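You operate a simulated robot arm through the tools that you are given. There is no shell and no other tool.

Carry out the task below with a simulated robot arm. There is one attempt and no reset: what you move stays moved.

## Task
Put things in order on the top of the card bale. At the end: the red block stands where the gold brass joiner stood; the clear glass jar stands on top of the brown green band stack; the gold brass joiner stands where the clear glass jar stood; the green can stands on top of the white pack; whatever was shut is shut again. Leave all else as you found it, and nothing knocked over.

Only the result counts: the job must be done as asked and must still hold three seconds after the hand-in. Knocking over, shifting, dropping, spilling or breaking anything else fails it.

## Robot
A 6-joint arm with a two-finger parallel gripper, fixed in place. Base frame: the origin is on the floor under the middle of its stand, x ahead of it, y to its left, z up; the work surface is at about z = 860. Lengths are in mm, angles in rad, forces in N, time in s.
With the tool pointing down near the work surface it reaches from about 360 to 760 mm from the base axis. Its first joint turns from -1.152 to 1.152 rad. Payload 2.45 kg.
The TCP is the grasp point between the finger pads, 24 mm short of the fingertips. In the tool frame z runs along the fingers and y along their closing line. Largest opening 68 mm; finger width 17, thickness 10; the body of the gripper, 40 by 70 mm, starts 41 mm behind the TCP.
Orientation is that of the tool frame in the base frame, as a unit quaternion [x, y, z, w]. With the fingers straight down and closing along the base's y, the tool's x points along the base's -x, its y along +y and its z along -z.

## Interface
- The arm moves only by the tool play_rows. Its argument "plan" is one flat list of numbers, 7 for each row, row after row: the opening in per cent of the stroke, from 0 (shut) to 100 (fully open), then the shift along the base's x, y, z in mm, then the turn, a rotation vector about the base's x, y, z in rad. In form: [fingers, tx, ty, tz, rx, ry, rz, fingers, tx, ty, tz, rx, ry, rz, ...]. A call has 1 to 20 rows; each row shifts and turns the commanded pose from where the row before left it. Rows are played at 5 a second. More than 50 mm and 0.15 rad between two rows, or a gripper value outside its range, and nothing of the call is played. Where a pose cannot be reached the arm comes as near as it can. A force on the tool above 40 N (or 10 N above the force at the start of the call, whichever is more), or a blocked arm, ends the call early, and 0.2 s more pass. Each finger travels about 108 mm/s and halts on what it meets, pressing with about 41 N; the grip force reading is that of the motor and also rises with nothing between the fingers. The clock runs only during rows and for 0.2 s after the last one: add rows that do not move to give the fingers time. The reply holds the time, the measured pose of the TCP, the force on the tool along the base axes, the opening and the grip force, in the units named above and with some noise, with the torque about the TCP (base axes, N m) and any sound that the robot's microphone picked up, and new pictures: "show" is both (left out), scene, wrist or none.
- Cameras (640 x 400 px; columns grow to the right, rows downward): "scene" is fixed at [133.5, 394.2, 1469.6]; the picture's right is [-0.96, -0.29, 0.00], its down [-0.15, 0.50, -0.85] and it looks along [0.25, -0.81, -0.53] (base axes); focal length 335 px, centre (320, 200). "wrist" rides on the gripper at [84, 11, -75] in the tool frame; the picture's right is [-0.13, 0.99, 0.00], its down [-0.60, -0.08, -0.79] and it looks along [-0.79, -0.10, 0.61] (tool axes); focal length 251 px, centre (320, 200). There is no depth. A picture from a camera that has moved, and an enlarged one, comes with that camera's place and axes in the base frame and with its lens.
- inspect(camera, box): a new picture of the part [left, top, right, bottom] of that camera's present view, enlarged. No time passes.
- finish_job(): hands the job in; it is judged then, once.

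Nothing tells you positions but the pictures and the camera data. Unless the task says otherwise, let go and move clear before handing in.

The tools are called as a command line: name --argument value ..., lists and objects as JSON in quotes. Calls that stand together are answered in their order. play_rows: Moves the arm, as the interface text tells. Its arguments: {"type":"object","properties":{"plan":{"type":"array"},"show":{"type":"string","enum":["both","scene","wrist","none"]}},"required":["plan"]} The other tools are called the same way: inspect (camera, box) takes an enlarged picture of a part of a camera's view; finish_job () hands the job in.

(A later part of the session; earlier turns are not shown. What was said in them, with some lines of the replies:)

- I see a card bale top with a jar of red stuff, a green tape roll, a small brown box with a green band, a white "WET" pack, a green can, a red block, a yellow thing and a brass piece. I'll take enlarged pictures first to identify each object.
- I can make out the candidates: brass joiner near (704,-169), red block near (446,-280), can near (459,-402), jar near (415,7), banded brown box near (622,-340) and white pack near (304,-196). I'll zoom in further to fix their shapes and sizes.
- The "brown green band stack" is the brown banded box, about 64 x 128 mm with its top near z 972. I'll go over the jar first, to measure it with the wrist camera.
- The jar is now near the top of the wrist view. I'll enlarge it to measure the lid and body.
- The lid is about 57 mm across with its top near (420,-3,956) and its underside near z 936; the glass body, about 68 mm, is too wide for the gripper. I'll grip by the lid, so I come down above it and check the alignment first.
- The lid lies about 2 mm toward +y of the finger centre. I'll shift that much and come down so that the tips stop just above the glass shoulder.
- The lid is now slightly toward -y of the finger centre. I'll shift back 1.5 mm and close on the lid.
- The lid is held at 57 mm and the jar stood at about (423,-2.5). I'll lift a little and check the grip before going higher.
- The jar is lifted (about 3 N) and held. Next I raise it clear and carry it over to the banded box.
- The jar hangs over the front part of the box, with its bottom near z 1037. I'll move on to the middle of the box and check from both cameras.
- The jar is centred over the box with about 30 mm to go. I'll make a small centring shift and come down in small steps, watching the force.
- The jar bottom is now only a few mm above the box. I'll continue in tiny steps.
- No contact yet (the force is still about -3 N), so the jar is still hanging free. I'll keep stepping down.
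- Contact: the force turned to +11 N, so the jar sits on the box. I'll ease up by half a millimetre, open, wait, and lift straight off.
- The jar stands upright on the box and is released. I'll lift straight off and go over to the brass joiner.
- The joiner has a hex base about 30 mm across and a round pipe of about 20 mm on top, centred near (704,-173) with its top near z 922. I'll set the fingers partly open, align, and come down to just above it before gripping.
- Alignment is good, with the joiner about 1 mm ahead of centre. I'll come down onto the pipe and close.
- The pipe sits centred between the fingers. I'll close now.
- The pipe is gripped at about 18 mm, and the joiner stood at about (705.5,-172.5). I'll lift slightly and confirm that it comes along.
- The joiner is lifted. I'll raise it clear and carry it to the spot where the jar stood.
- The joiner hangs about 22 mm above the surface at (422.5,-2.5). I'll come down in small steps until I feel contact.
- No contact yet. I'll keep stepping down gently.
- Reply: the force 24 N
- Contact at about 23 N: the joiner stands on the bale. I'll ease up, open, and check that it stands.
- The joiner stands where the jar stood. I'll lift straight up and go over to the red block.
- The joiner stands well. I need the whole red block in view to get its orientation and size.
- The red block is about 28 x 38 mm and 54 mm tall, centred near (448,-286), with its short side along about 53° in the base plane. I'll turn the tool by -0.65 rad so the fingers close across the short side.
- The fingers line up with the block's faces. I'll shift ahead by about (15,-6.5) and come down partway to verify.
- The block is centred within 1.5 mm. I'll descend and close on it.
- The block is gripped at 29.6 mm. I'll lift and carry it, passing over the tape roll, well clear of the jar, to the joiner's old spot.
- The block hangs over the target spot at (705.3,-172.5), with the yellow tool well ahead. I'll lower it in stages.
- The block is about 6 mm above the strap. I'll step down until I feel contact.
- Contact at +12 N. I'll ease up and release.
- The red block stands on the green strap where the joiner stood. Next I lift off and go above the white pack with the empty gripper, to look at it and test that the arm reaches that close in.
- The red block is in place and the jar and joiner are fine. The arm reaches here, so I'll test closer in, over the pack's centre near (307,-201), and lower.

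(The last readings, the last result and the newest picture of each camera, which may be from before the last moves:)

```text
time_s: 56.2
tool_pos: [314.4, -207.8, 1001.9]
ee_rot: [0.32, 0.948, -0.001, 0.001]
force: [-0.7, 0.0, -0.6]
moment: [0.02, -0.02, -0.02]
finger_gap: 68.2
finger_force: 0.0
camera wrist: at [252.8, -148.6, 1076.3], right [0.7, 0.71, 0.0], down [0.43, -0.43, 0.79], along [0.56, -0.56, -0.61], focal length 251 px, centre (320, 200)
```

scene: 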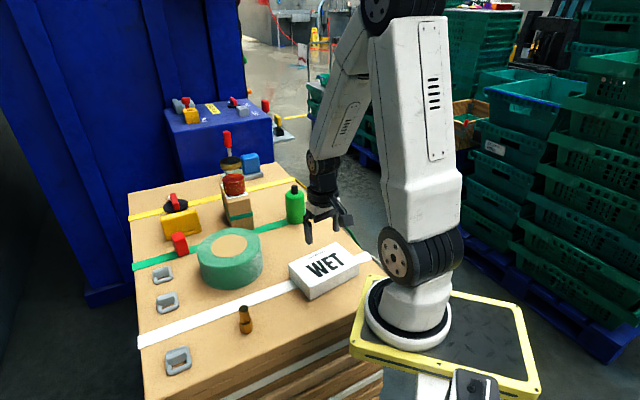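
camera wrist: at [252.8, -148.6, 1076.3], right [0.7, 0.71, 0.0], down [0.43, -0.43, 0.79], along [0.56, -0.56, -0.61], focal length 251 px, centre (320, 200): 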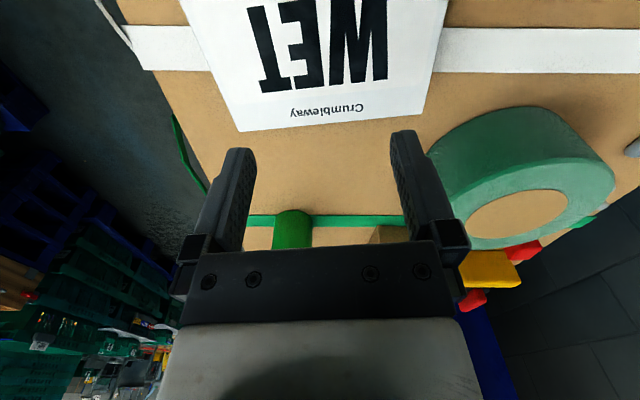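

It reaches, and the pack centre is near (309,-200). Now I go to the can to measure it.

play_rows --plan '[100, 0, 0, 30, 0, 0, 0, 100, 0, 0, 35, 0, 0, 0, 100, 18, -25, 0, 0, 0, 0, 100, 24, -33, 0, 0, 0, 0, 100, 24, -34, 0, 0, 0, 0, 100, 24, -34, 0, 0, 0, 0, 100, 24, -34, 0, 0, 0, 0, 100, 18, -26, 0, 0, 0, 0, 100, 0, 0, 0, 0, 0, 0]'

inspect --camera "wrist" --box '[240, 0, 400, 130]'

inspect --camera "scene" --box '[260, 160, 330, 240]'

```text
time_s: 58.2
tool_pos: [445.6, -394.2, 1066.5]
ee_rot: [0.319, 0.948, 0.0, 0.001]
force: [-0.7, 0.3, 0.2]
moment: [0.01, 0.0, 0.0]
finger_gap: 67.8
finger_force: 0.0
camera wrist: at [384.2, -335.7, 1140.9], right [0.7, 0.71, 0.0], down [0.43, -0.43, 0.79], along [0.56, -0.56, -0.61], focal length 251 px, centre (320, 200)
```

scene: 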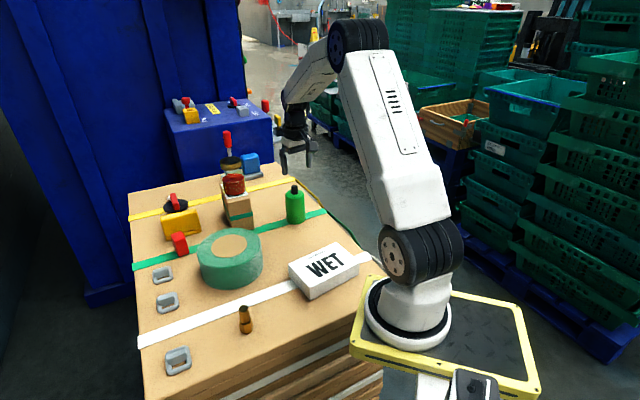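
wrist: 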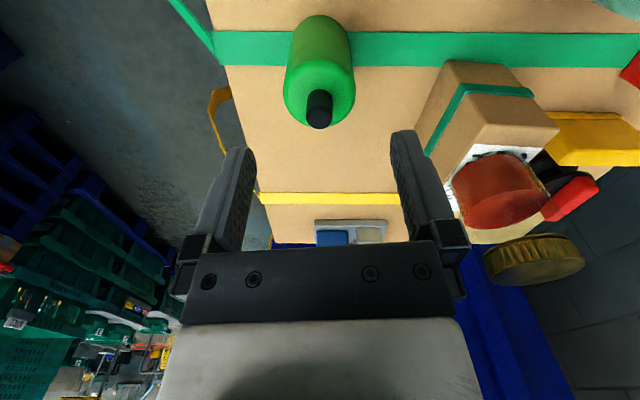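

```text
3.08 times, centred on (320, 65) of wrist
camera zoom: at [384.2, -335.7, 1140.9], right [0.7, 0.71, 0.0], down [0.43, -0.43, 0.79], along [0.56, -0.56, -0.61], focal length 774 px, centre (320, 615)
```

zoom: 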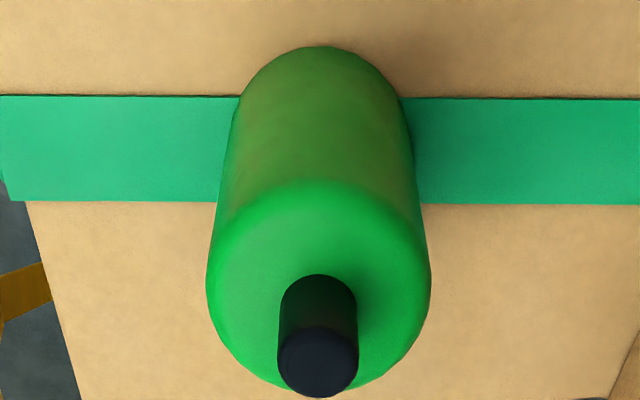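

```text
5.00 times, centred on (295, 200) of scene
camera zoom: at [133.5, 394.1, 1469.6], right [-0.96, -0.29, 0.0], down [-0.15, 0.5, -0.85], along [0.25, -0.81, -0.53], focal length 1675 px, centre (445, 200)
```

zoom: 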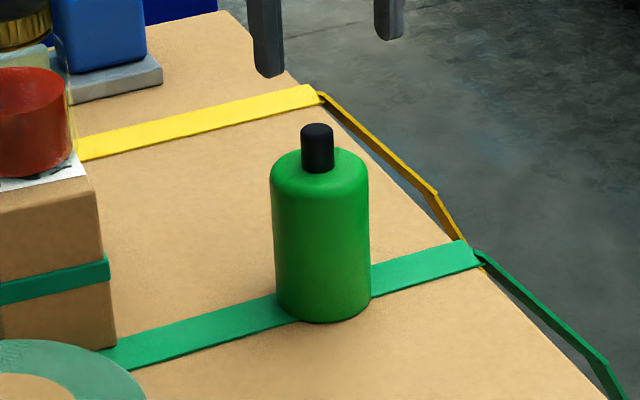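

The can is about 58 mm across with a 20 mm cap on top near z 975, centred near (464,-411). I'll align over it just above the cap and look again.

play_rows --plan '[100, 8, -9, -15, 0, 0, 0, 100, 8, -9, -20, 0, 0, 0, 100, 0, 0, -15, 0, 0, 0, 100, 0, 0, 0, 0, 0, 0]'

inspect --camera "wrist" --box '[220, 0, 420, 180]'

inspect --camera "scene" --box '[255, 140, 335, 240]'

```text
time_s: 59.2
tool_pos: [463.0, -412.4, 1014.5]
ee_rot: [0.319, 0.948, -0.002, 0.001]
force: [-0.6, 0.0, 0.4]
moment: [-0.04, 0.03, 0.02]
finger_gap: 68.3
finger_force: 0.0
camera wrist: at [401.6, -352.9, 1090.1], right [0.7, 0.71, 0.0], down [0.43, -0.43, 0.79], along [0.56, -0.56, -0.61], focal length 251 px, centre (320, 200)
```

scene: 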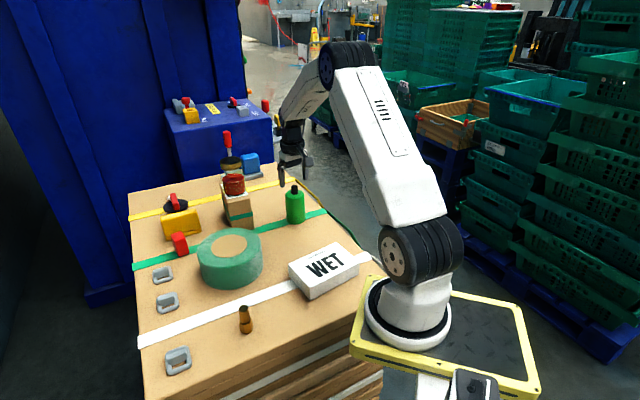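
wrist: 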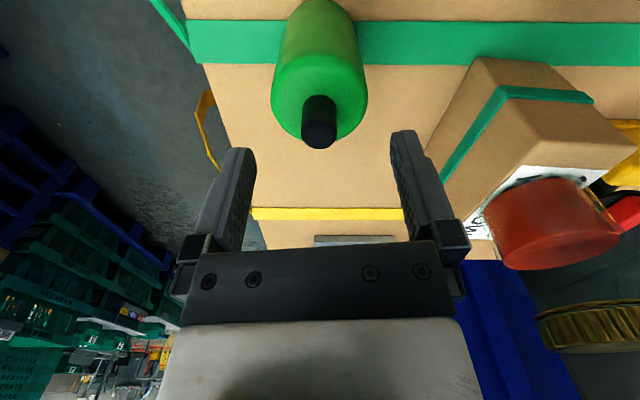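

```text
2.22 times, centred on (320, 90) of wrist
camera zoom: at [401.6, -352.9, 1090.1], right [0.7, 0.71, 0.0], down [0.43, -0.43, 0.79], along [0.56, -0.56, -0.61], focal length 559 px, centre (320, 444)
```

zoom: 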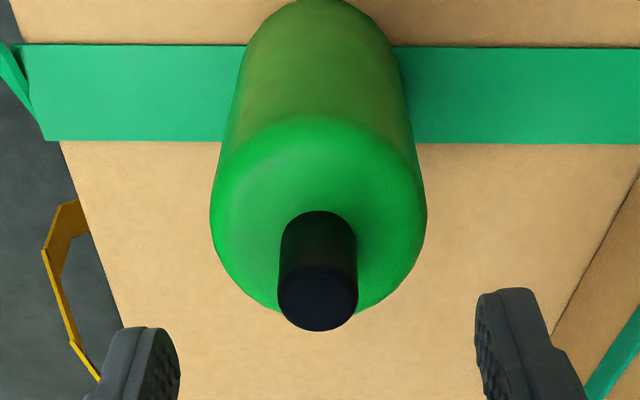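

```text
4.00 times, centred on (295, 190) of scene
camera zoom: at [133.5, 394.1, 1469.6], right [-0.96, -0.29, 0.0], down [-0.15, 0.5, -0.85], along [0.25, -0.81, -0.53], focal length 1340 px, centre (420, 240)
```

zoom: 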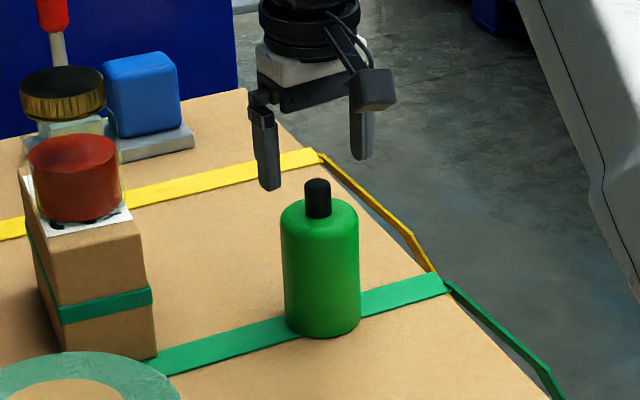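

The fingers are nearly centred over the can. I'll trim by about 2.5 mm and come down to where the tips flank the cap, just above the shoulder.

play_rows --plan '[100, 1.5, -2, -12, 0, 0, 0, 100, 0, 0, -10, 0, 0, 0, 100, 0, 0, -8, 0, 0, 0, 100, 0, 0, 0, 0, 0, 0]'

inspect --camera "wrist" --box '[220, 20, 420, 200]'

inspect --camera "scene" --box '[255, 140, 335, 240]'

```text
time_s: 60.2
tool_pos: [464.1, -415.3, 986.0]
ee_rot: [0.319, 0.948, -0.001, 0.001]
force: [-0.8, 0.4, 0.0]
moment: [-0.01, 0.01, 0.0]
finger_gap: 67.8
finger_force: 0.0
camera wrist: at [403.3, -355.5, 1060.3], right [0.7, 0.71, 0.0], down [0.43, -0.43, 0.79], along [0.56, -0.56, -0.61], focal length 251 px, centre (320, 200)
```

scene: 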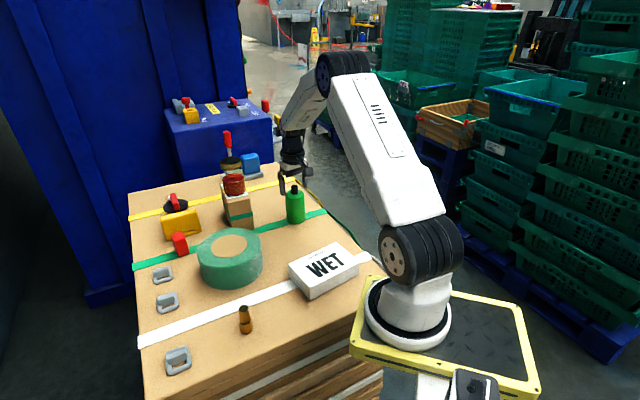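
wrist: 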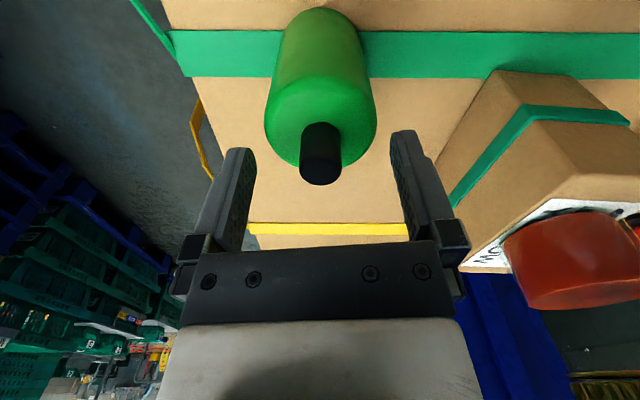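

```text
2.22 times, centred on (320, 110) of wrist
camera zoom: at [403.3, -355.5, 1060.3], right [0.7, 0.71, 0.0], down [0.43, -0.43, 0.79], along [0.56, -0.56, -0.61], focal length 559 px, centre (320, 400)
```

zoom: 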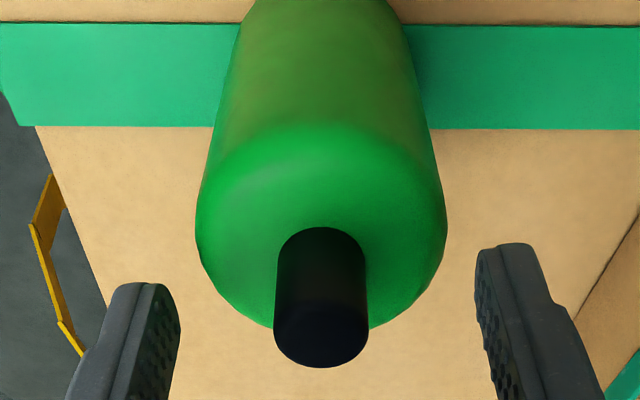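

```text
4.00 times, centred on (295, 190) of scene
camera zoom: at [133.5, 394.1, 1469.6], right [-0.96, -0.29, 0.0], down [-0.15, 0.5, -0.85], along [0.25, -0.81, -0.53], focal length 1340 px, centre (420, 240)
```

zoom: 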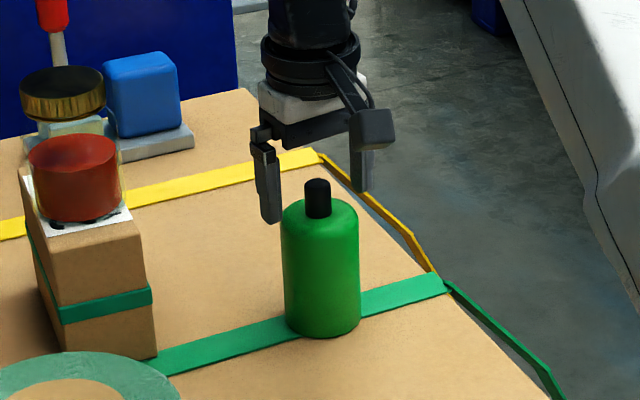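

The can is centred between the fingers within about half a millimetre. I'll come down along the body with small steps.

play_rows --plan '[100, 0, 0, -6, 0, 0, 0, 100, 0, 0, -6, 0, 0, 0, 100, 0, 0, -6, 0, 0, 0, 100, 0, 0, -6, 0, 0, 0, 100, 0, 0, 0, 0, 0, 0]'

inspect --camera "wrist" --box '[220, 40, 420, 220]'

inspect --camera "scene" --box '[255, 140, 335, 240]'

```text
time_s: 61.4
tool_pos: [464.4, -415.5, 963.1]
ee_rot: [0.319, 0.948, -0.002, 0.0]
force: [0.2, 0.4, 0.5]
moment: [0.02, 0.03, -0.01]
finger_gap: 68.0
finger_force: 0.1
camera wrist: at [403.0, -355.3, 1037.0], right [0.7, 0.71, 0.0], down [0.43, -0.43, 0.79], along [0.56, -0.56, -0.61], focal length 251 px, centre (320, 200)
```

scene: 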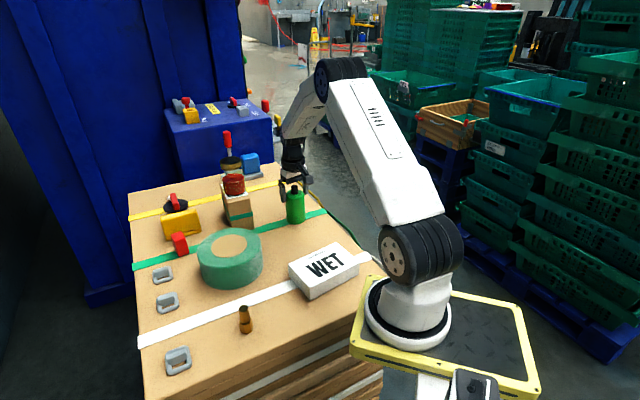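
wrist: 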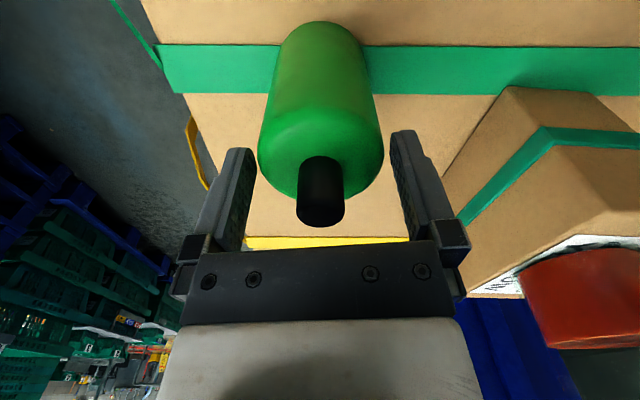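

```text
2.22 times, centred on (320, 130) of wrist
camera zoom: at [403.0, -355.3, 1037.0], right [0.7, 0.71, 0.0], down [0.43, -0.43, 0.79], along [0.56, -0.56, -0.61], focal length 559 px, centre (320, 356)
```

zoom: 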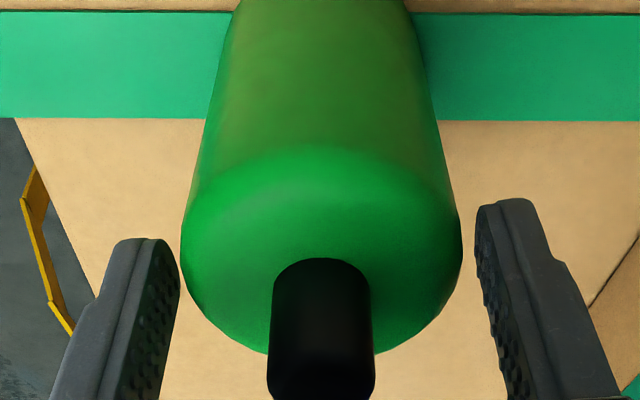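

```text
4.00 times, centred on (295, 190) of scene
camera zoom: at [133.5, 394.1, 1469.6], right [-0.96, -0.29, 0.0], down [-0.15, 0.5, -0.85], along [0.25, -0.81, -0.53], focal length 1340 px, centre (420, 240)
```

zoom: 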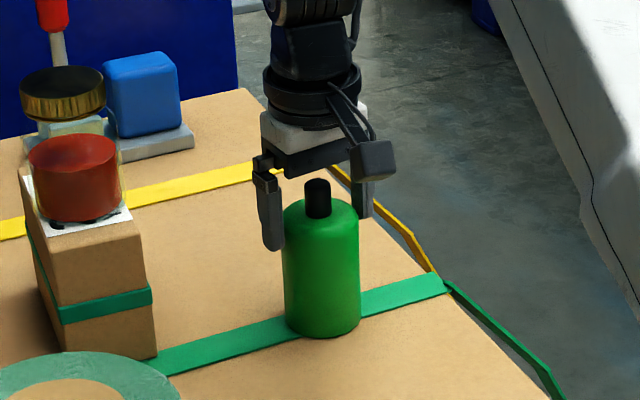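

Both fingers are beside the can with about 3 mm clearance on each side. I'll lower a bit further and close on the body.

play_rows --plan '[100, 0, 0, -6, 0, 0, 0, 100, 0, 0, -6, 0, 0, 0, 100, 0, 0, -4, 0, 0, 0, 100, 0, 0, 0, 0, 0, 0, 94, 0, 0, 0, 0, 0, 0, 88, 0, 0, 0, 0, 0, 0, 78, 0, 0, 0, 0, 0, 0, 78, 0, 0, 0, 0, 0, 0]'

inspect --camera "scene" --box '[255, 140, 335, 240]'

```text
time_s: 63.2
tool_pos: [463.9, -414.7, 946.7]
ee_rot: [0.319, 0.948, -0.001, 0.0]
force: [0.0, 0.0, -0.3]
moment: [-0.01, -0.01, 0.05]
finger_gap: 58.0
finger_force: 41.8
camera wrist: at [402.7, -355.2, 1020.6], right [0.7, 0.71, 0.0], down [0.43, -0.43, 0.79], along [0.56, -0.56, -0.61], focal length 251 px, centre (320, 200)
```

scene: 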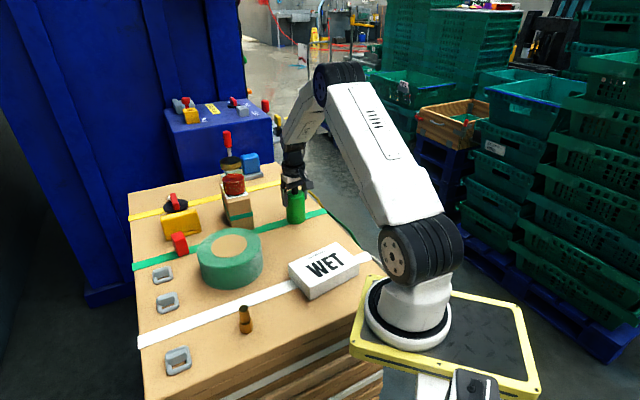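
wrist: 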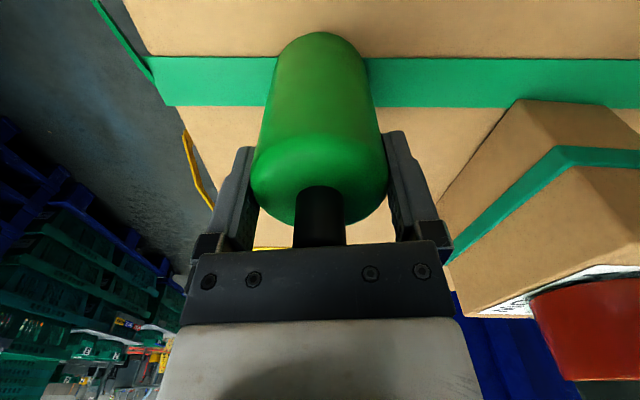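

```text
4.00 times, centred on (295, 190) of scene
camera zoom: at [133.5, 394.1, 1469.6], right [-0.96, -0.29, 0.0], down [-0.15, 0.5, -0.85], along [0.25, -0.81, -0.53], focal length 1340 px, centre (420, 240)
```

zoom: 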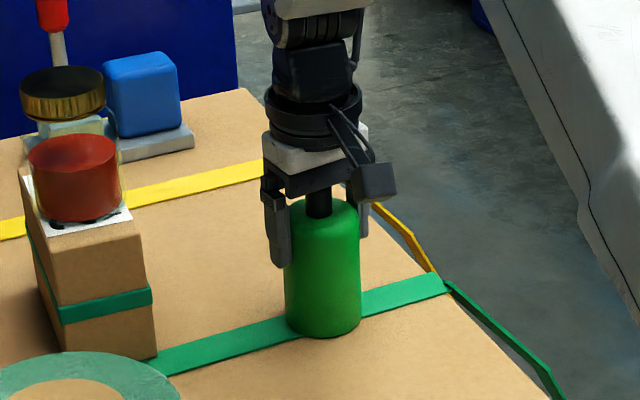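

The can is gripped at 58 mm. I'll lift gently and check.

play_rows --plan '[78, 0, 0, 2, 0, 0, 0, 78, 0, 0, 5, 0, 0, 0, 78, 0, 0, 12, 0, 0, 0, 78, 0, 0, 15, 0, 0, 0, 78, 0, 0, 0, 0, 0, 0]'

inspect --camera "scene" --box '[255, 140, 335, 240]'

```text
time_s: 64.4
tool_pos: [463.3, -414.2, 981.1]
ee_rot: [0.319, 0.948, -0.001, 0.0]
force: [0.0, -0.8, -2.8]
moment: [-0.01, -0.04, 0.03]
finger_gap: 57.8
finger_force: 40.6
camera wrist: at [401.9, -354.9, 1055.1], right [0.7, 0.71, 0.0], down [0.43, -0.43, 0.79], along [0.56, -0.56, -0.61], focal length 251 px, centre (320, 200)
```

scene: 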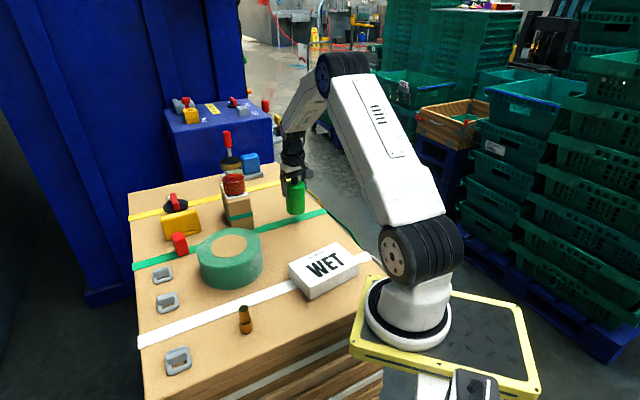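
wrist: 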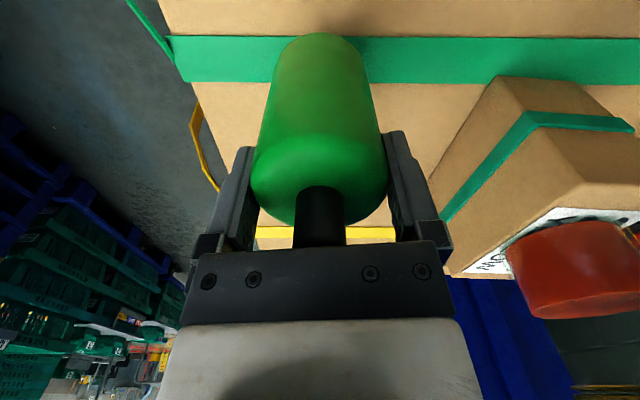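

```text
4.00 times, centred on (295, 190) of scene
camera zoom: at [133.5, 394.1, 1469.7], right [-0.96, -0.29, 0.0], down [-0.15, 0.5, -0.85], along [0.25, -0.81, -0.53], focal length 1340 px, centre (420, 240)
```

zoom: 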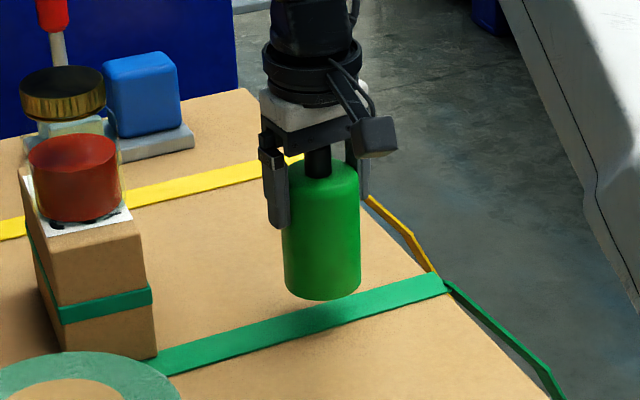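

The can hangs free. I'll raise it and carry it over the white pack.

play_rows --plan '[78, 0, 0, 20, 0, 0, 0, 78, 0, 0, 25, 0, 0, 0, 78, 0, 0, 15, 0, 0, 0, 78, -10, 14, 0, 0, 0, 0, 78, -18, 25, 0, 0, 0, 0, 78, -20, 28, 0, 0, 0, 0, 78, -20, 28, 0, 0, 0, 0, 78, -20, 28, 0, 0, 0, 0, 78, -20, 28, 0, 0, 0, 0, 78, -20, 27, 0, 0, 0, 0, 78, -14, 19, 0, 0, 0, 0, 78, -8.8, 11.5, 0, 0, 0, 0, 78, 0, 0, 0, 0, 0, 0]'

inspect --camera "scene" --box '[270, 160, 400, 310]'

inspect --camera "wrist" --box '[160, 0, 480, 200]'

```text
time_s: 67.2
tool_pos: [315.5, -206.1, 1039.4]
ee_rot: [0.319, 0.948, -0.001, 0.001]
force: [0.1, 0.0, -2.2]
moment: [-0.02, -0.03, 0.01]
finger_gap: 57.7
finger_force: 40.7
camera wrist: at [253.7, -146.4, 1115.1], right [0.7, 0.71, 0.0], down [0.43, -0.43, 0.79], along [0.56, -0.56, -0.61], focal length 251 px, centre (320, 200)
```

scene: 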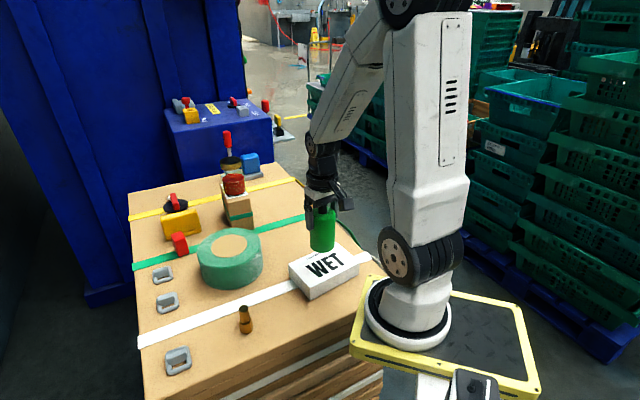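
wrist: 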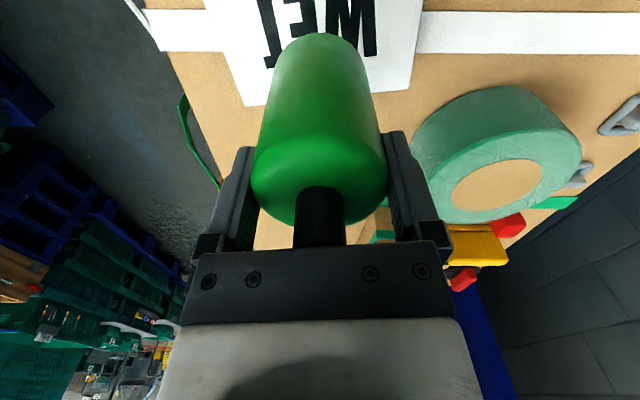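

```text
2.67 times, centred on (335, 235) of scene
camera zoom: at [133.5, 394.1, 1469.7], right [-0.96, -0.29, 0.0], down [-0.15, 0.5, -0.85], along [0.25, -0.81, -0.53], focal length 894 px, centre (280, 107)
```

zoom: 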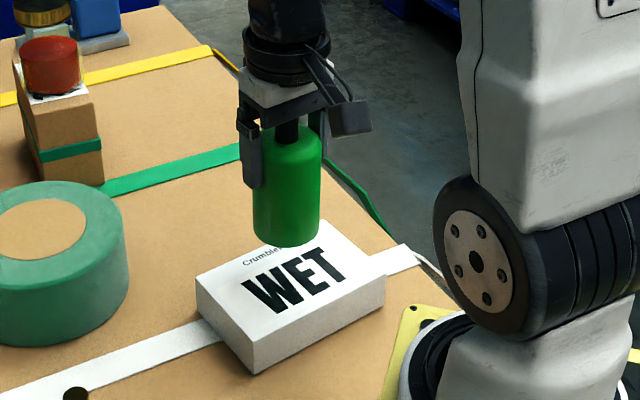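

```text
2.00 times, centred on (320, 100) of wrist
camera zoom: at [253.7, -146.4, 1115.1], right [0.7, 0.71, 0.0], down [0.43, -0.43, 0.79], along [0.56, -0.56, -0.61], focal length 503 px, centre (320, 400)
```

zoom: 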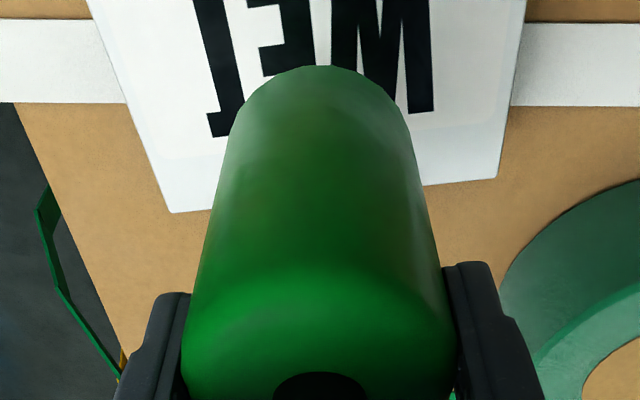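

The can is over the pack, about 8 mm beyond its centre. I'll trim toward the centre and come down.

play_rows --plan '[78, -2, 1, -10, 0, 0, 0, 78, -1, 1, -15, 0, 0, 0, 78, 0, 0, -12, 0, 0, 0, 78, 0, 0, -7, 0, 0, 0, 78, 0, 0, 0, 0, 0, 0]'

inspect --camera "scene" --box '[270, 160, 400, 310]'

inspect --camera "wrist" --box '[160, 0, 480, 200]'

```text
time_s: 68.4
tool_pos: [309.7, -204.0, 996.1]
ee_rot: [0.318, 0.948, -0.002, 0.0]
force: [-0.4, 0.2, -2.2]
moment: [-0.03, 0.01, 0.0]
finger_gap: 57.4
finger_force: 41.4
camera wrist: at [249.7, -144.6, 1070.9], right [0.7, 0.71, 0.0], down [0.43, -0.43, 0.79], along [0.56, -0.56, -0.61], focal length 251 px, centre (320, 200)
```

scene: 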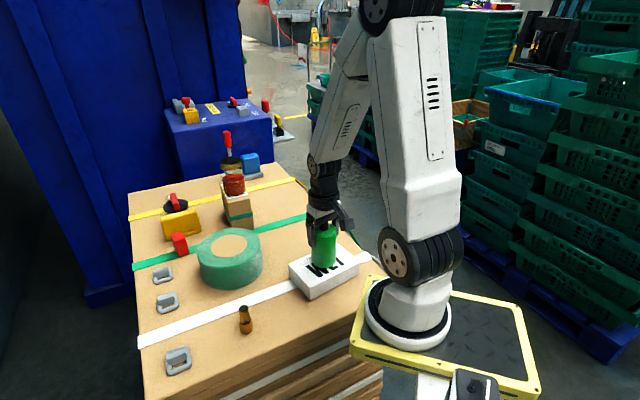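
wrist: 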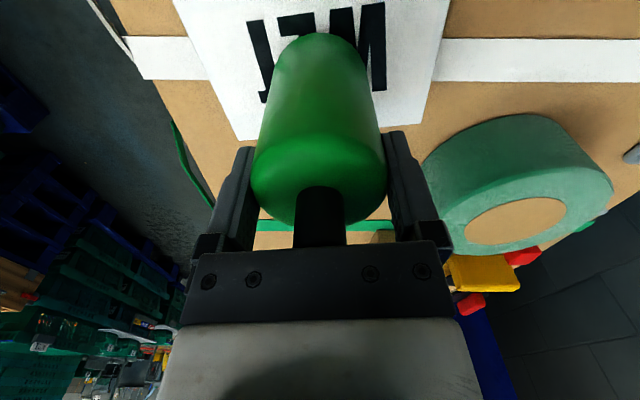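

```text
2.67 times, centred on (335, 235) of scene
camera zoom: at [133.5, 394.1, 1469.7], right [-0.96, -0.29, 0.0], down [-0.15, 0.5, -0.85], along [0.25, -0.81, -0.53], focal length 894 px, centre (280, 107)
```

zoom: 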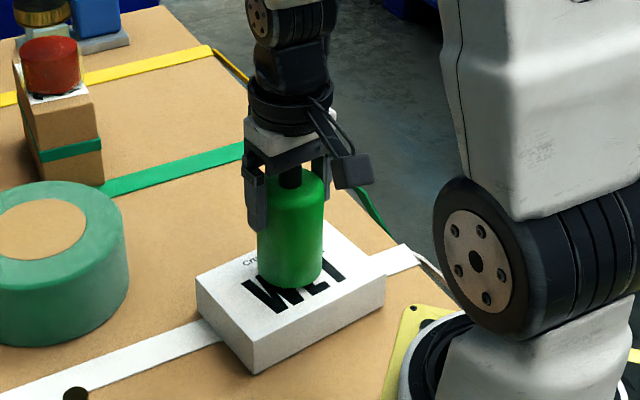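

```text
2.00 times, centred on (320, 100) of wrist
camera zoom: at [249.7, -144.6, 1070.9], right [0.7, 0.71, 0.0], down [0.43, -0.43, 0.79], along [0.56, -0.56, -0.61], focal length 503 px, centre (320, 400)
```

zoom: 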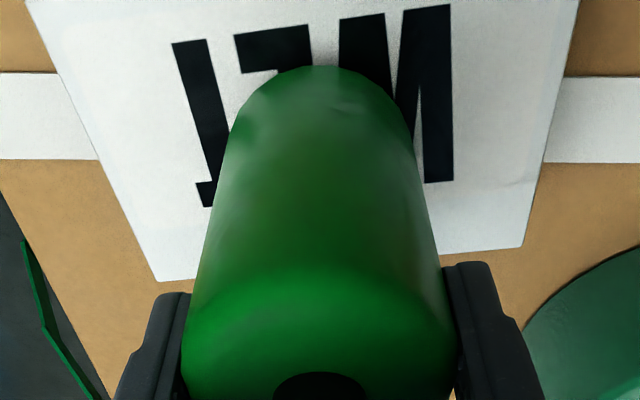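

The can is centred well on the pack, with about 10 mm left. I'll step down gently.

play_rows --plan '[78, 0, 0, -3, 0, 0, 0, 78, 0, 0, -2, 0, 0, 0, 78, 0, 0, -1, 0, 0, 0, 78, 0, 0, 0, 0, 0, 0]' --show "none"

play_rows --plan '[78, 0, 0, -1, 0, 0, 0, 78, 0, 0, -0.8, 0, 0, 0, 78, 0, 0, 0, 0, 0, 0]' --show "none"

```text
time_s: 69.4
tool_pos: [309.1, -204.0, 989.5]
ee_rot: [0.319, 0.948, -0.001, 0.0]
force: [-0.5, -0.4, -2.0]
moment: [-0.01, -0.02, -0.01]
finger_gap: 57.7
finger_force: 41.0
```

```text
time_s: 70.2
tool_pos: [309.8, -204.5, 988.0]
ee_rot: [0.319, 0.948, -0.001, 0.0]
force: [0.3, 0.1, -2.5]
moment: [-0.01, 0.02, -0.02]
finger_gap: 57.4
finger_force: 41.4
```

play_rows --plan '[78, 0, 0, -1, 0, 0, 0, 78, 0, 0, 0, 0, 0, 0]' --show "none"

play_rows --plan '[78, 0, 0, -1, 0, 0, 0, 78, 0, 0, 0, 0, 0, 0]' --show "none"

```text
time_s: 70.8
tool_pos: [309.1, -203.2, 987.6]
ee_rot: [0.319, 0.948, -0.001, 0.002]
force: [-3.4, 3.3, 22.8]
moment: [0.41, 0.32, 0.03]
finger_gap: 57.6
finger_force: 41.3
```

```text
time_s: 71.4
tool_pos: [310.7, -203.8, 987.3]
ee_rot: [0.32, 0.948, -0.002, 0.002]
force: [-5.0, -1.5, 28.6]
moment: [-0.02, 0.08, 0.1]
finger_gap: 57.6
finger_force: 40.8
```

Contact is firm (about 28 N), slightly more than needed. I'll ease up first and check the force before opening.

play_rows --plan '[78, 0, 0, 0.8, 0, 0, 0, 78, 0, 0, 0.6, 0, 0, 0, 78, 0, 0, 0, 0, 0, 0]'

inspect --camera "scene" --box '[270, 200, 390, 310]'

```text
time_s: 72.2
tool_pos: [309.1, -204.0, 986.9]
ee_rot: [0.319, 0.948, 0.0, 0.0]
force: [2.2, -1.8, 3.8]
moment: [-0.21, -0.29, -0.02]
finger_gap: 57.6
finger_force: 40.8
camera wrist: at [248.9, -143.9, 1061.6], right [0.7, 0.71, 0.0], down [0.43, -0.43, 0.79], along [0.56, -0.56, -0.61], focal length 251 px, centre (320, 200)
```

scene: 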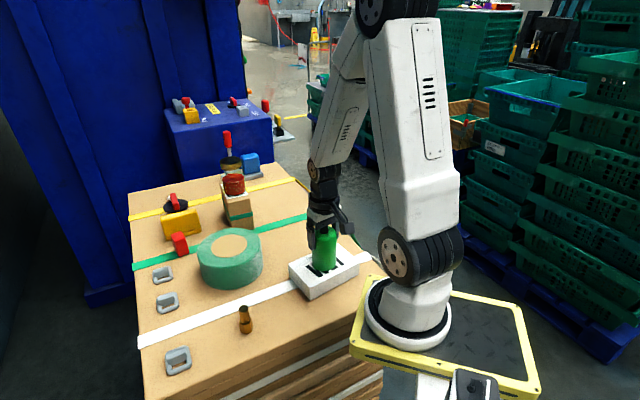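
wrist: 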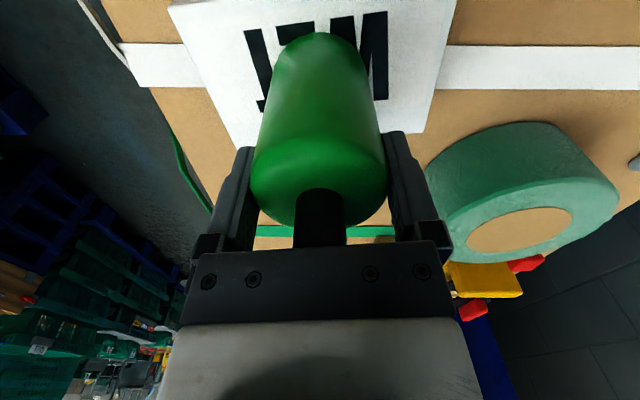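

```text
3.64 times, centred on (330, 255) of scene
camera zoom: at [133.5, 394.1, 1469.7], right [-0.96, -0.29, 0.0], down [-0.15, 0.5, -0.85], along [0.25, -0.81, -0.53], focal length 1218 px, centre (284, 0)
```

zoom: 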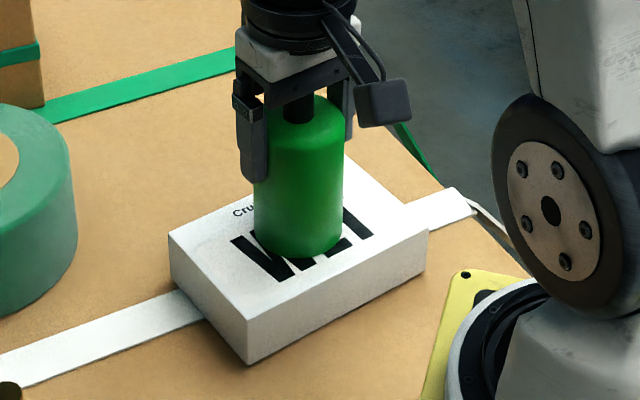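

The can stands lightly on the pack, and the pack has not moved. I'll open the fingers now.

play_rows --plan '[82, 0, 0, 0, 0, 0, 0, 88, 0, 0, 0, 0, 0, 0, 94, 0, 0, 0, 0, 0, 0, 100, 0, 0, 0, 0, 0, 0, 100, 0, 0, 0, 0, 0, 0]'

inspect --camera "scene" --box '[270, 200, 390, 310]'

inspect --camera "wrist" --box '[220, 20, 420, 220]'

```text
time_s: 73.4
tool_pos: [309.2, -203.1, 986.5]
ee_rot: [0.319, 0.948, -0.001, 0.001]
force: [0.0, -0.5, -0.3]
moment: [-0.02, 0.0, -0.03]
finger_gap: 68.2
finger_force: 0.0
camera wrist: at [249.1, -144.2, 1061.9], right [0.7, 0.71, 0.0], down [0.43, -0.43, 0.79], along [0.56, -0.56, -0.61], focal length 251 px, centre (320, 200)
```

scene: 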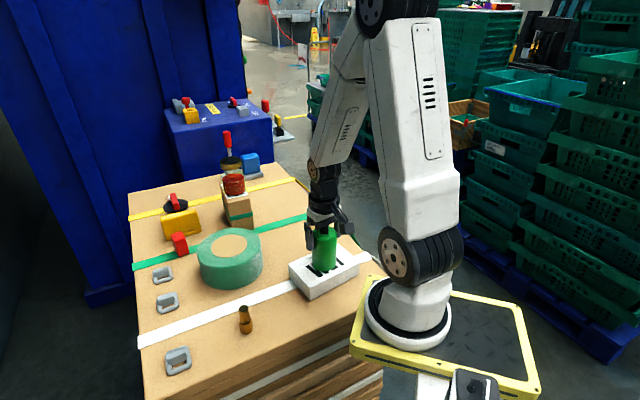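
wrist: 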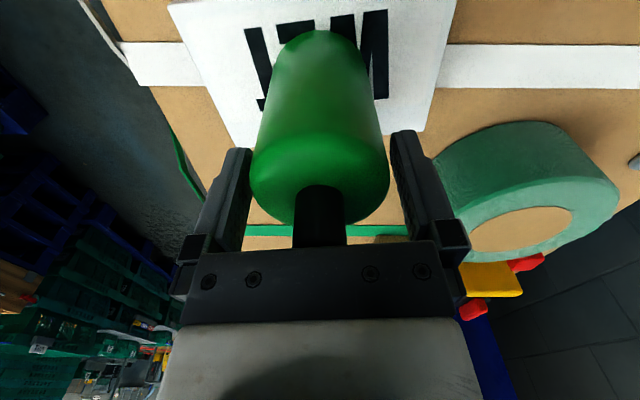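

```text
3.64 times, centred on (330, 255) of scene
camera zoom: at [133.5, 394.2, 1469.6], right [-0.96, -0.29, 0.0], down [-0.15, 0.5, -0.85], along [0.25, -0.81, -0.53], focal length 1218 px, centre (284, 0)
```

zoom: 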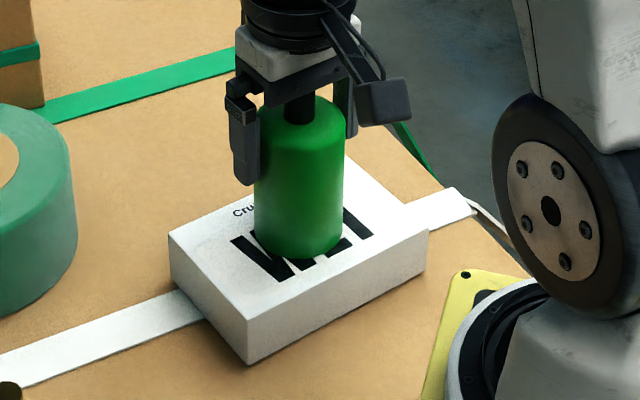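

```text
2.00 times, centred on (320, 120) of wrist
camera zoom: at [249.1, -144.2, 1061.9], right [0.7, 0.71, 0.0], down [0.43, -0.43, 0.79], along [0.56, -0.56, -0.61], focal length 503 px, centre (320, 360)
```

zoom: 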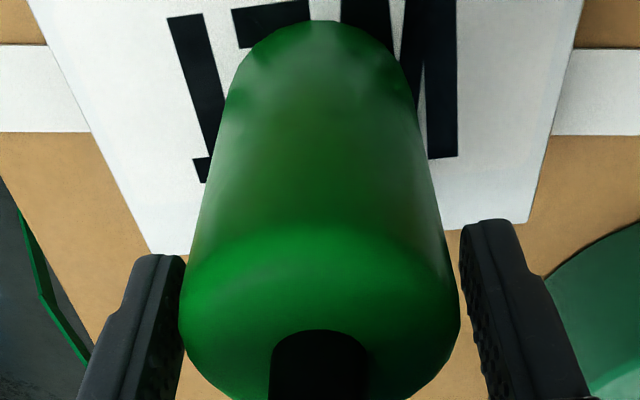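

The can stands free on the pack. I'll lift straight up slowly, then go clear.

play_rows --plan '[100, 0, 0, 3, 0, 0, 0, 100, 0, 0, 6, 0, 0, 0, 100, 0, 0, 10, 0, 0, 0, 100, 0, 0, 20, 0, 0, 0, 100, 0, 0, 30, 0, 0, 0, 100, 0, 0, 40, 0, 0, 0, 100, 0, 0, 40, 0, 0, 0, 100, 10, -10, 30, 0, 0, 0, 100, 20, -20, 20, 0, 0, 0, 100, 20, -20, 10, 0, 0, 0, 100, 0, 0, 0, 0, 0, 0]'

inspect --camera "scene" --box '[270, 200, 390, 310]'

inspect --camera "scene" --box '[120, 140, 300, 260]'

inspect --camera "scene" --box '[130, 240, 300, 380]'

```text
time_s: 75.8
tool_pos: [359.0, -255.2, 1197.0]
ee_rot: [0.319, 0.948, -0.001, 0.001]
force: [0.7, -0.2, -0.2]
moment: [-0.01, -0.02, 0.02]
finger_gap: 67.9
finger_force: 0.0
camera wrist: at [298.1, -196.4, 1271.1], right [0.7, 0.71, 0.0], down [0.43, -0.43, 0.79], along [0.56, -0.56, -0.61], focal length 251 px, centre (320, 200)
```

scene: 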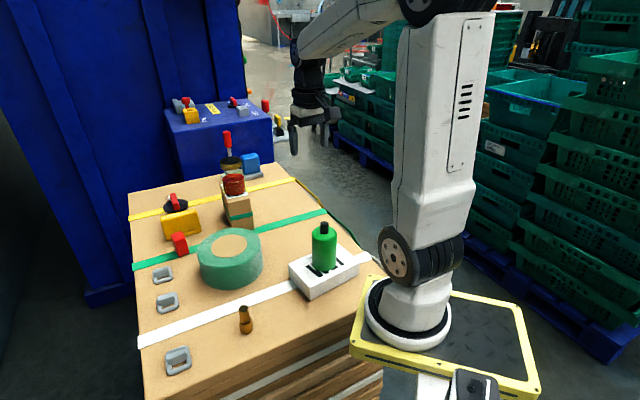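
wrist: 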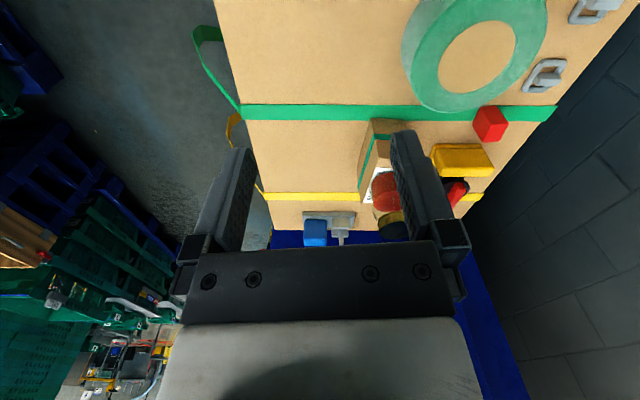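

```text
3.64 times, centred on (330, 255) of scene
camera zoom: at [133.5, 394.1, 1469.6], right [-0.96, -0.29, 0.0], down [-0.15, 0.5, -0.85], along [0.25, -0.81, -0.53], focal length 1218 px, centre (284, 0)
```

zoom: 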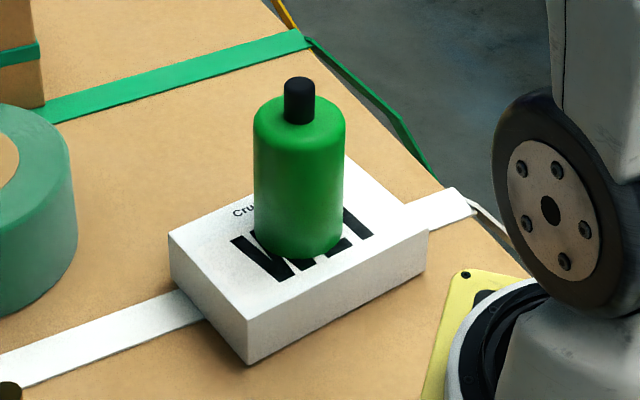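

```text
3.33 times, centred on (210, 200) of scene
camera zoom: at [133.5, 394.1, 1469.6], right [-0.96, -0.29, 0.0], down [-0.15, 0.5, -0.85], along [0.25, -0.81, -0.53], focal length 1117 px, centre (687, 200)
```

zoom: 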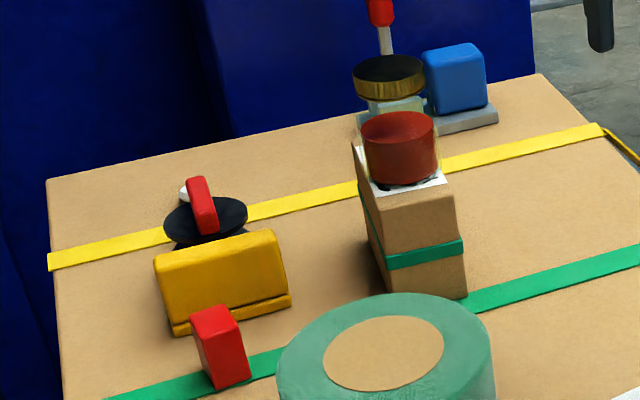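

```text
2.86 times, centred on (215, 310) of scene
camera zoom: at [133.5, 394.1, 1469.6], right [-0.96, -0.29, 0.0], down [-0.15, 0.5, -0.85], along [0.25, -0.81, -0.53], focal length 957 px, centre (620, -114)
```

zoom: 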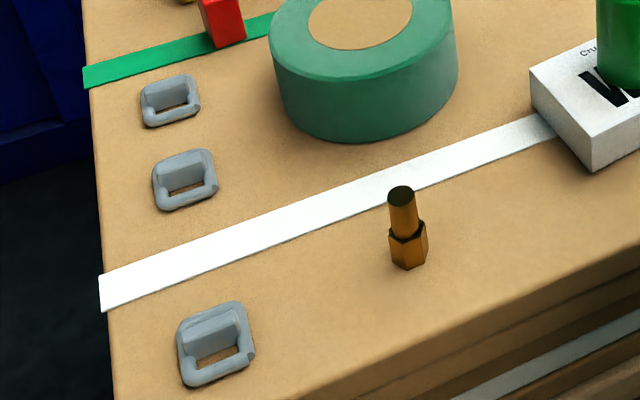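

Every object is where the task asks: the jar is on the banded brown box, the joiner is at the jar's old spot, the red block is at the joiner's old spot, and the can is on the white pack. All stand upright, nothing else has moved, and the arm is clear, so I'm handing in the job.

finish_job

```text
The job is handed in.
```

I've handed the job in. In the last pictures everything stood upright and the arm was clear.

- **Red block:** stands where the brass joiner stood, on the green strap.
- **Glass jar:** stands on top of the brown box with the green band. I took that box to be the "brown green band stack", since it is the only brown object with a green band. The jar's lid stayed shut.
- **Brass joiner:** stands where the jar stood, within about 3 mm by my measurements.
- **Green can:** stands on top of the white pack, close to its centre, and the pack did not shift.

I opened nothing, so there was nothing to shut again. The other items looked undisturbed. The hand-in reply gave no verdict, so I can't confirm how it was judged.
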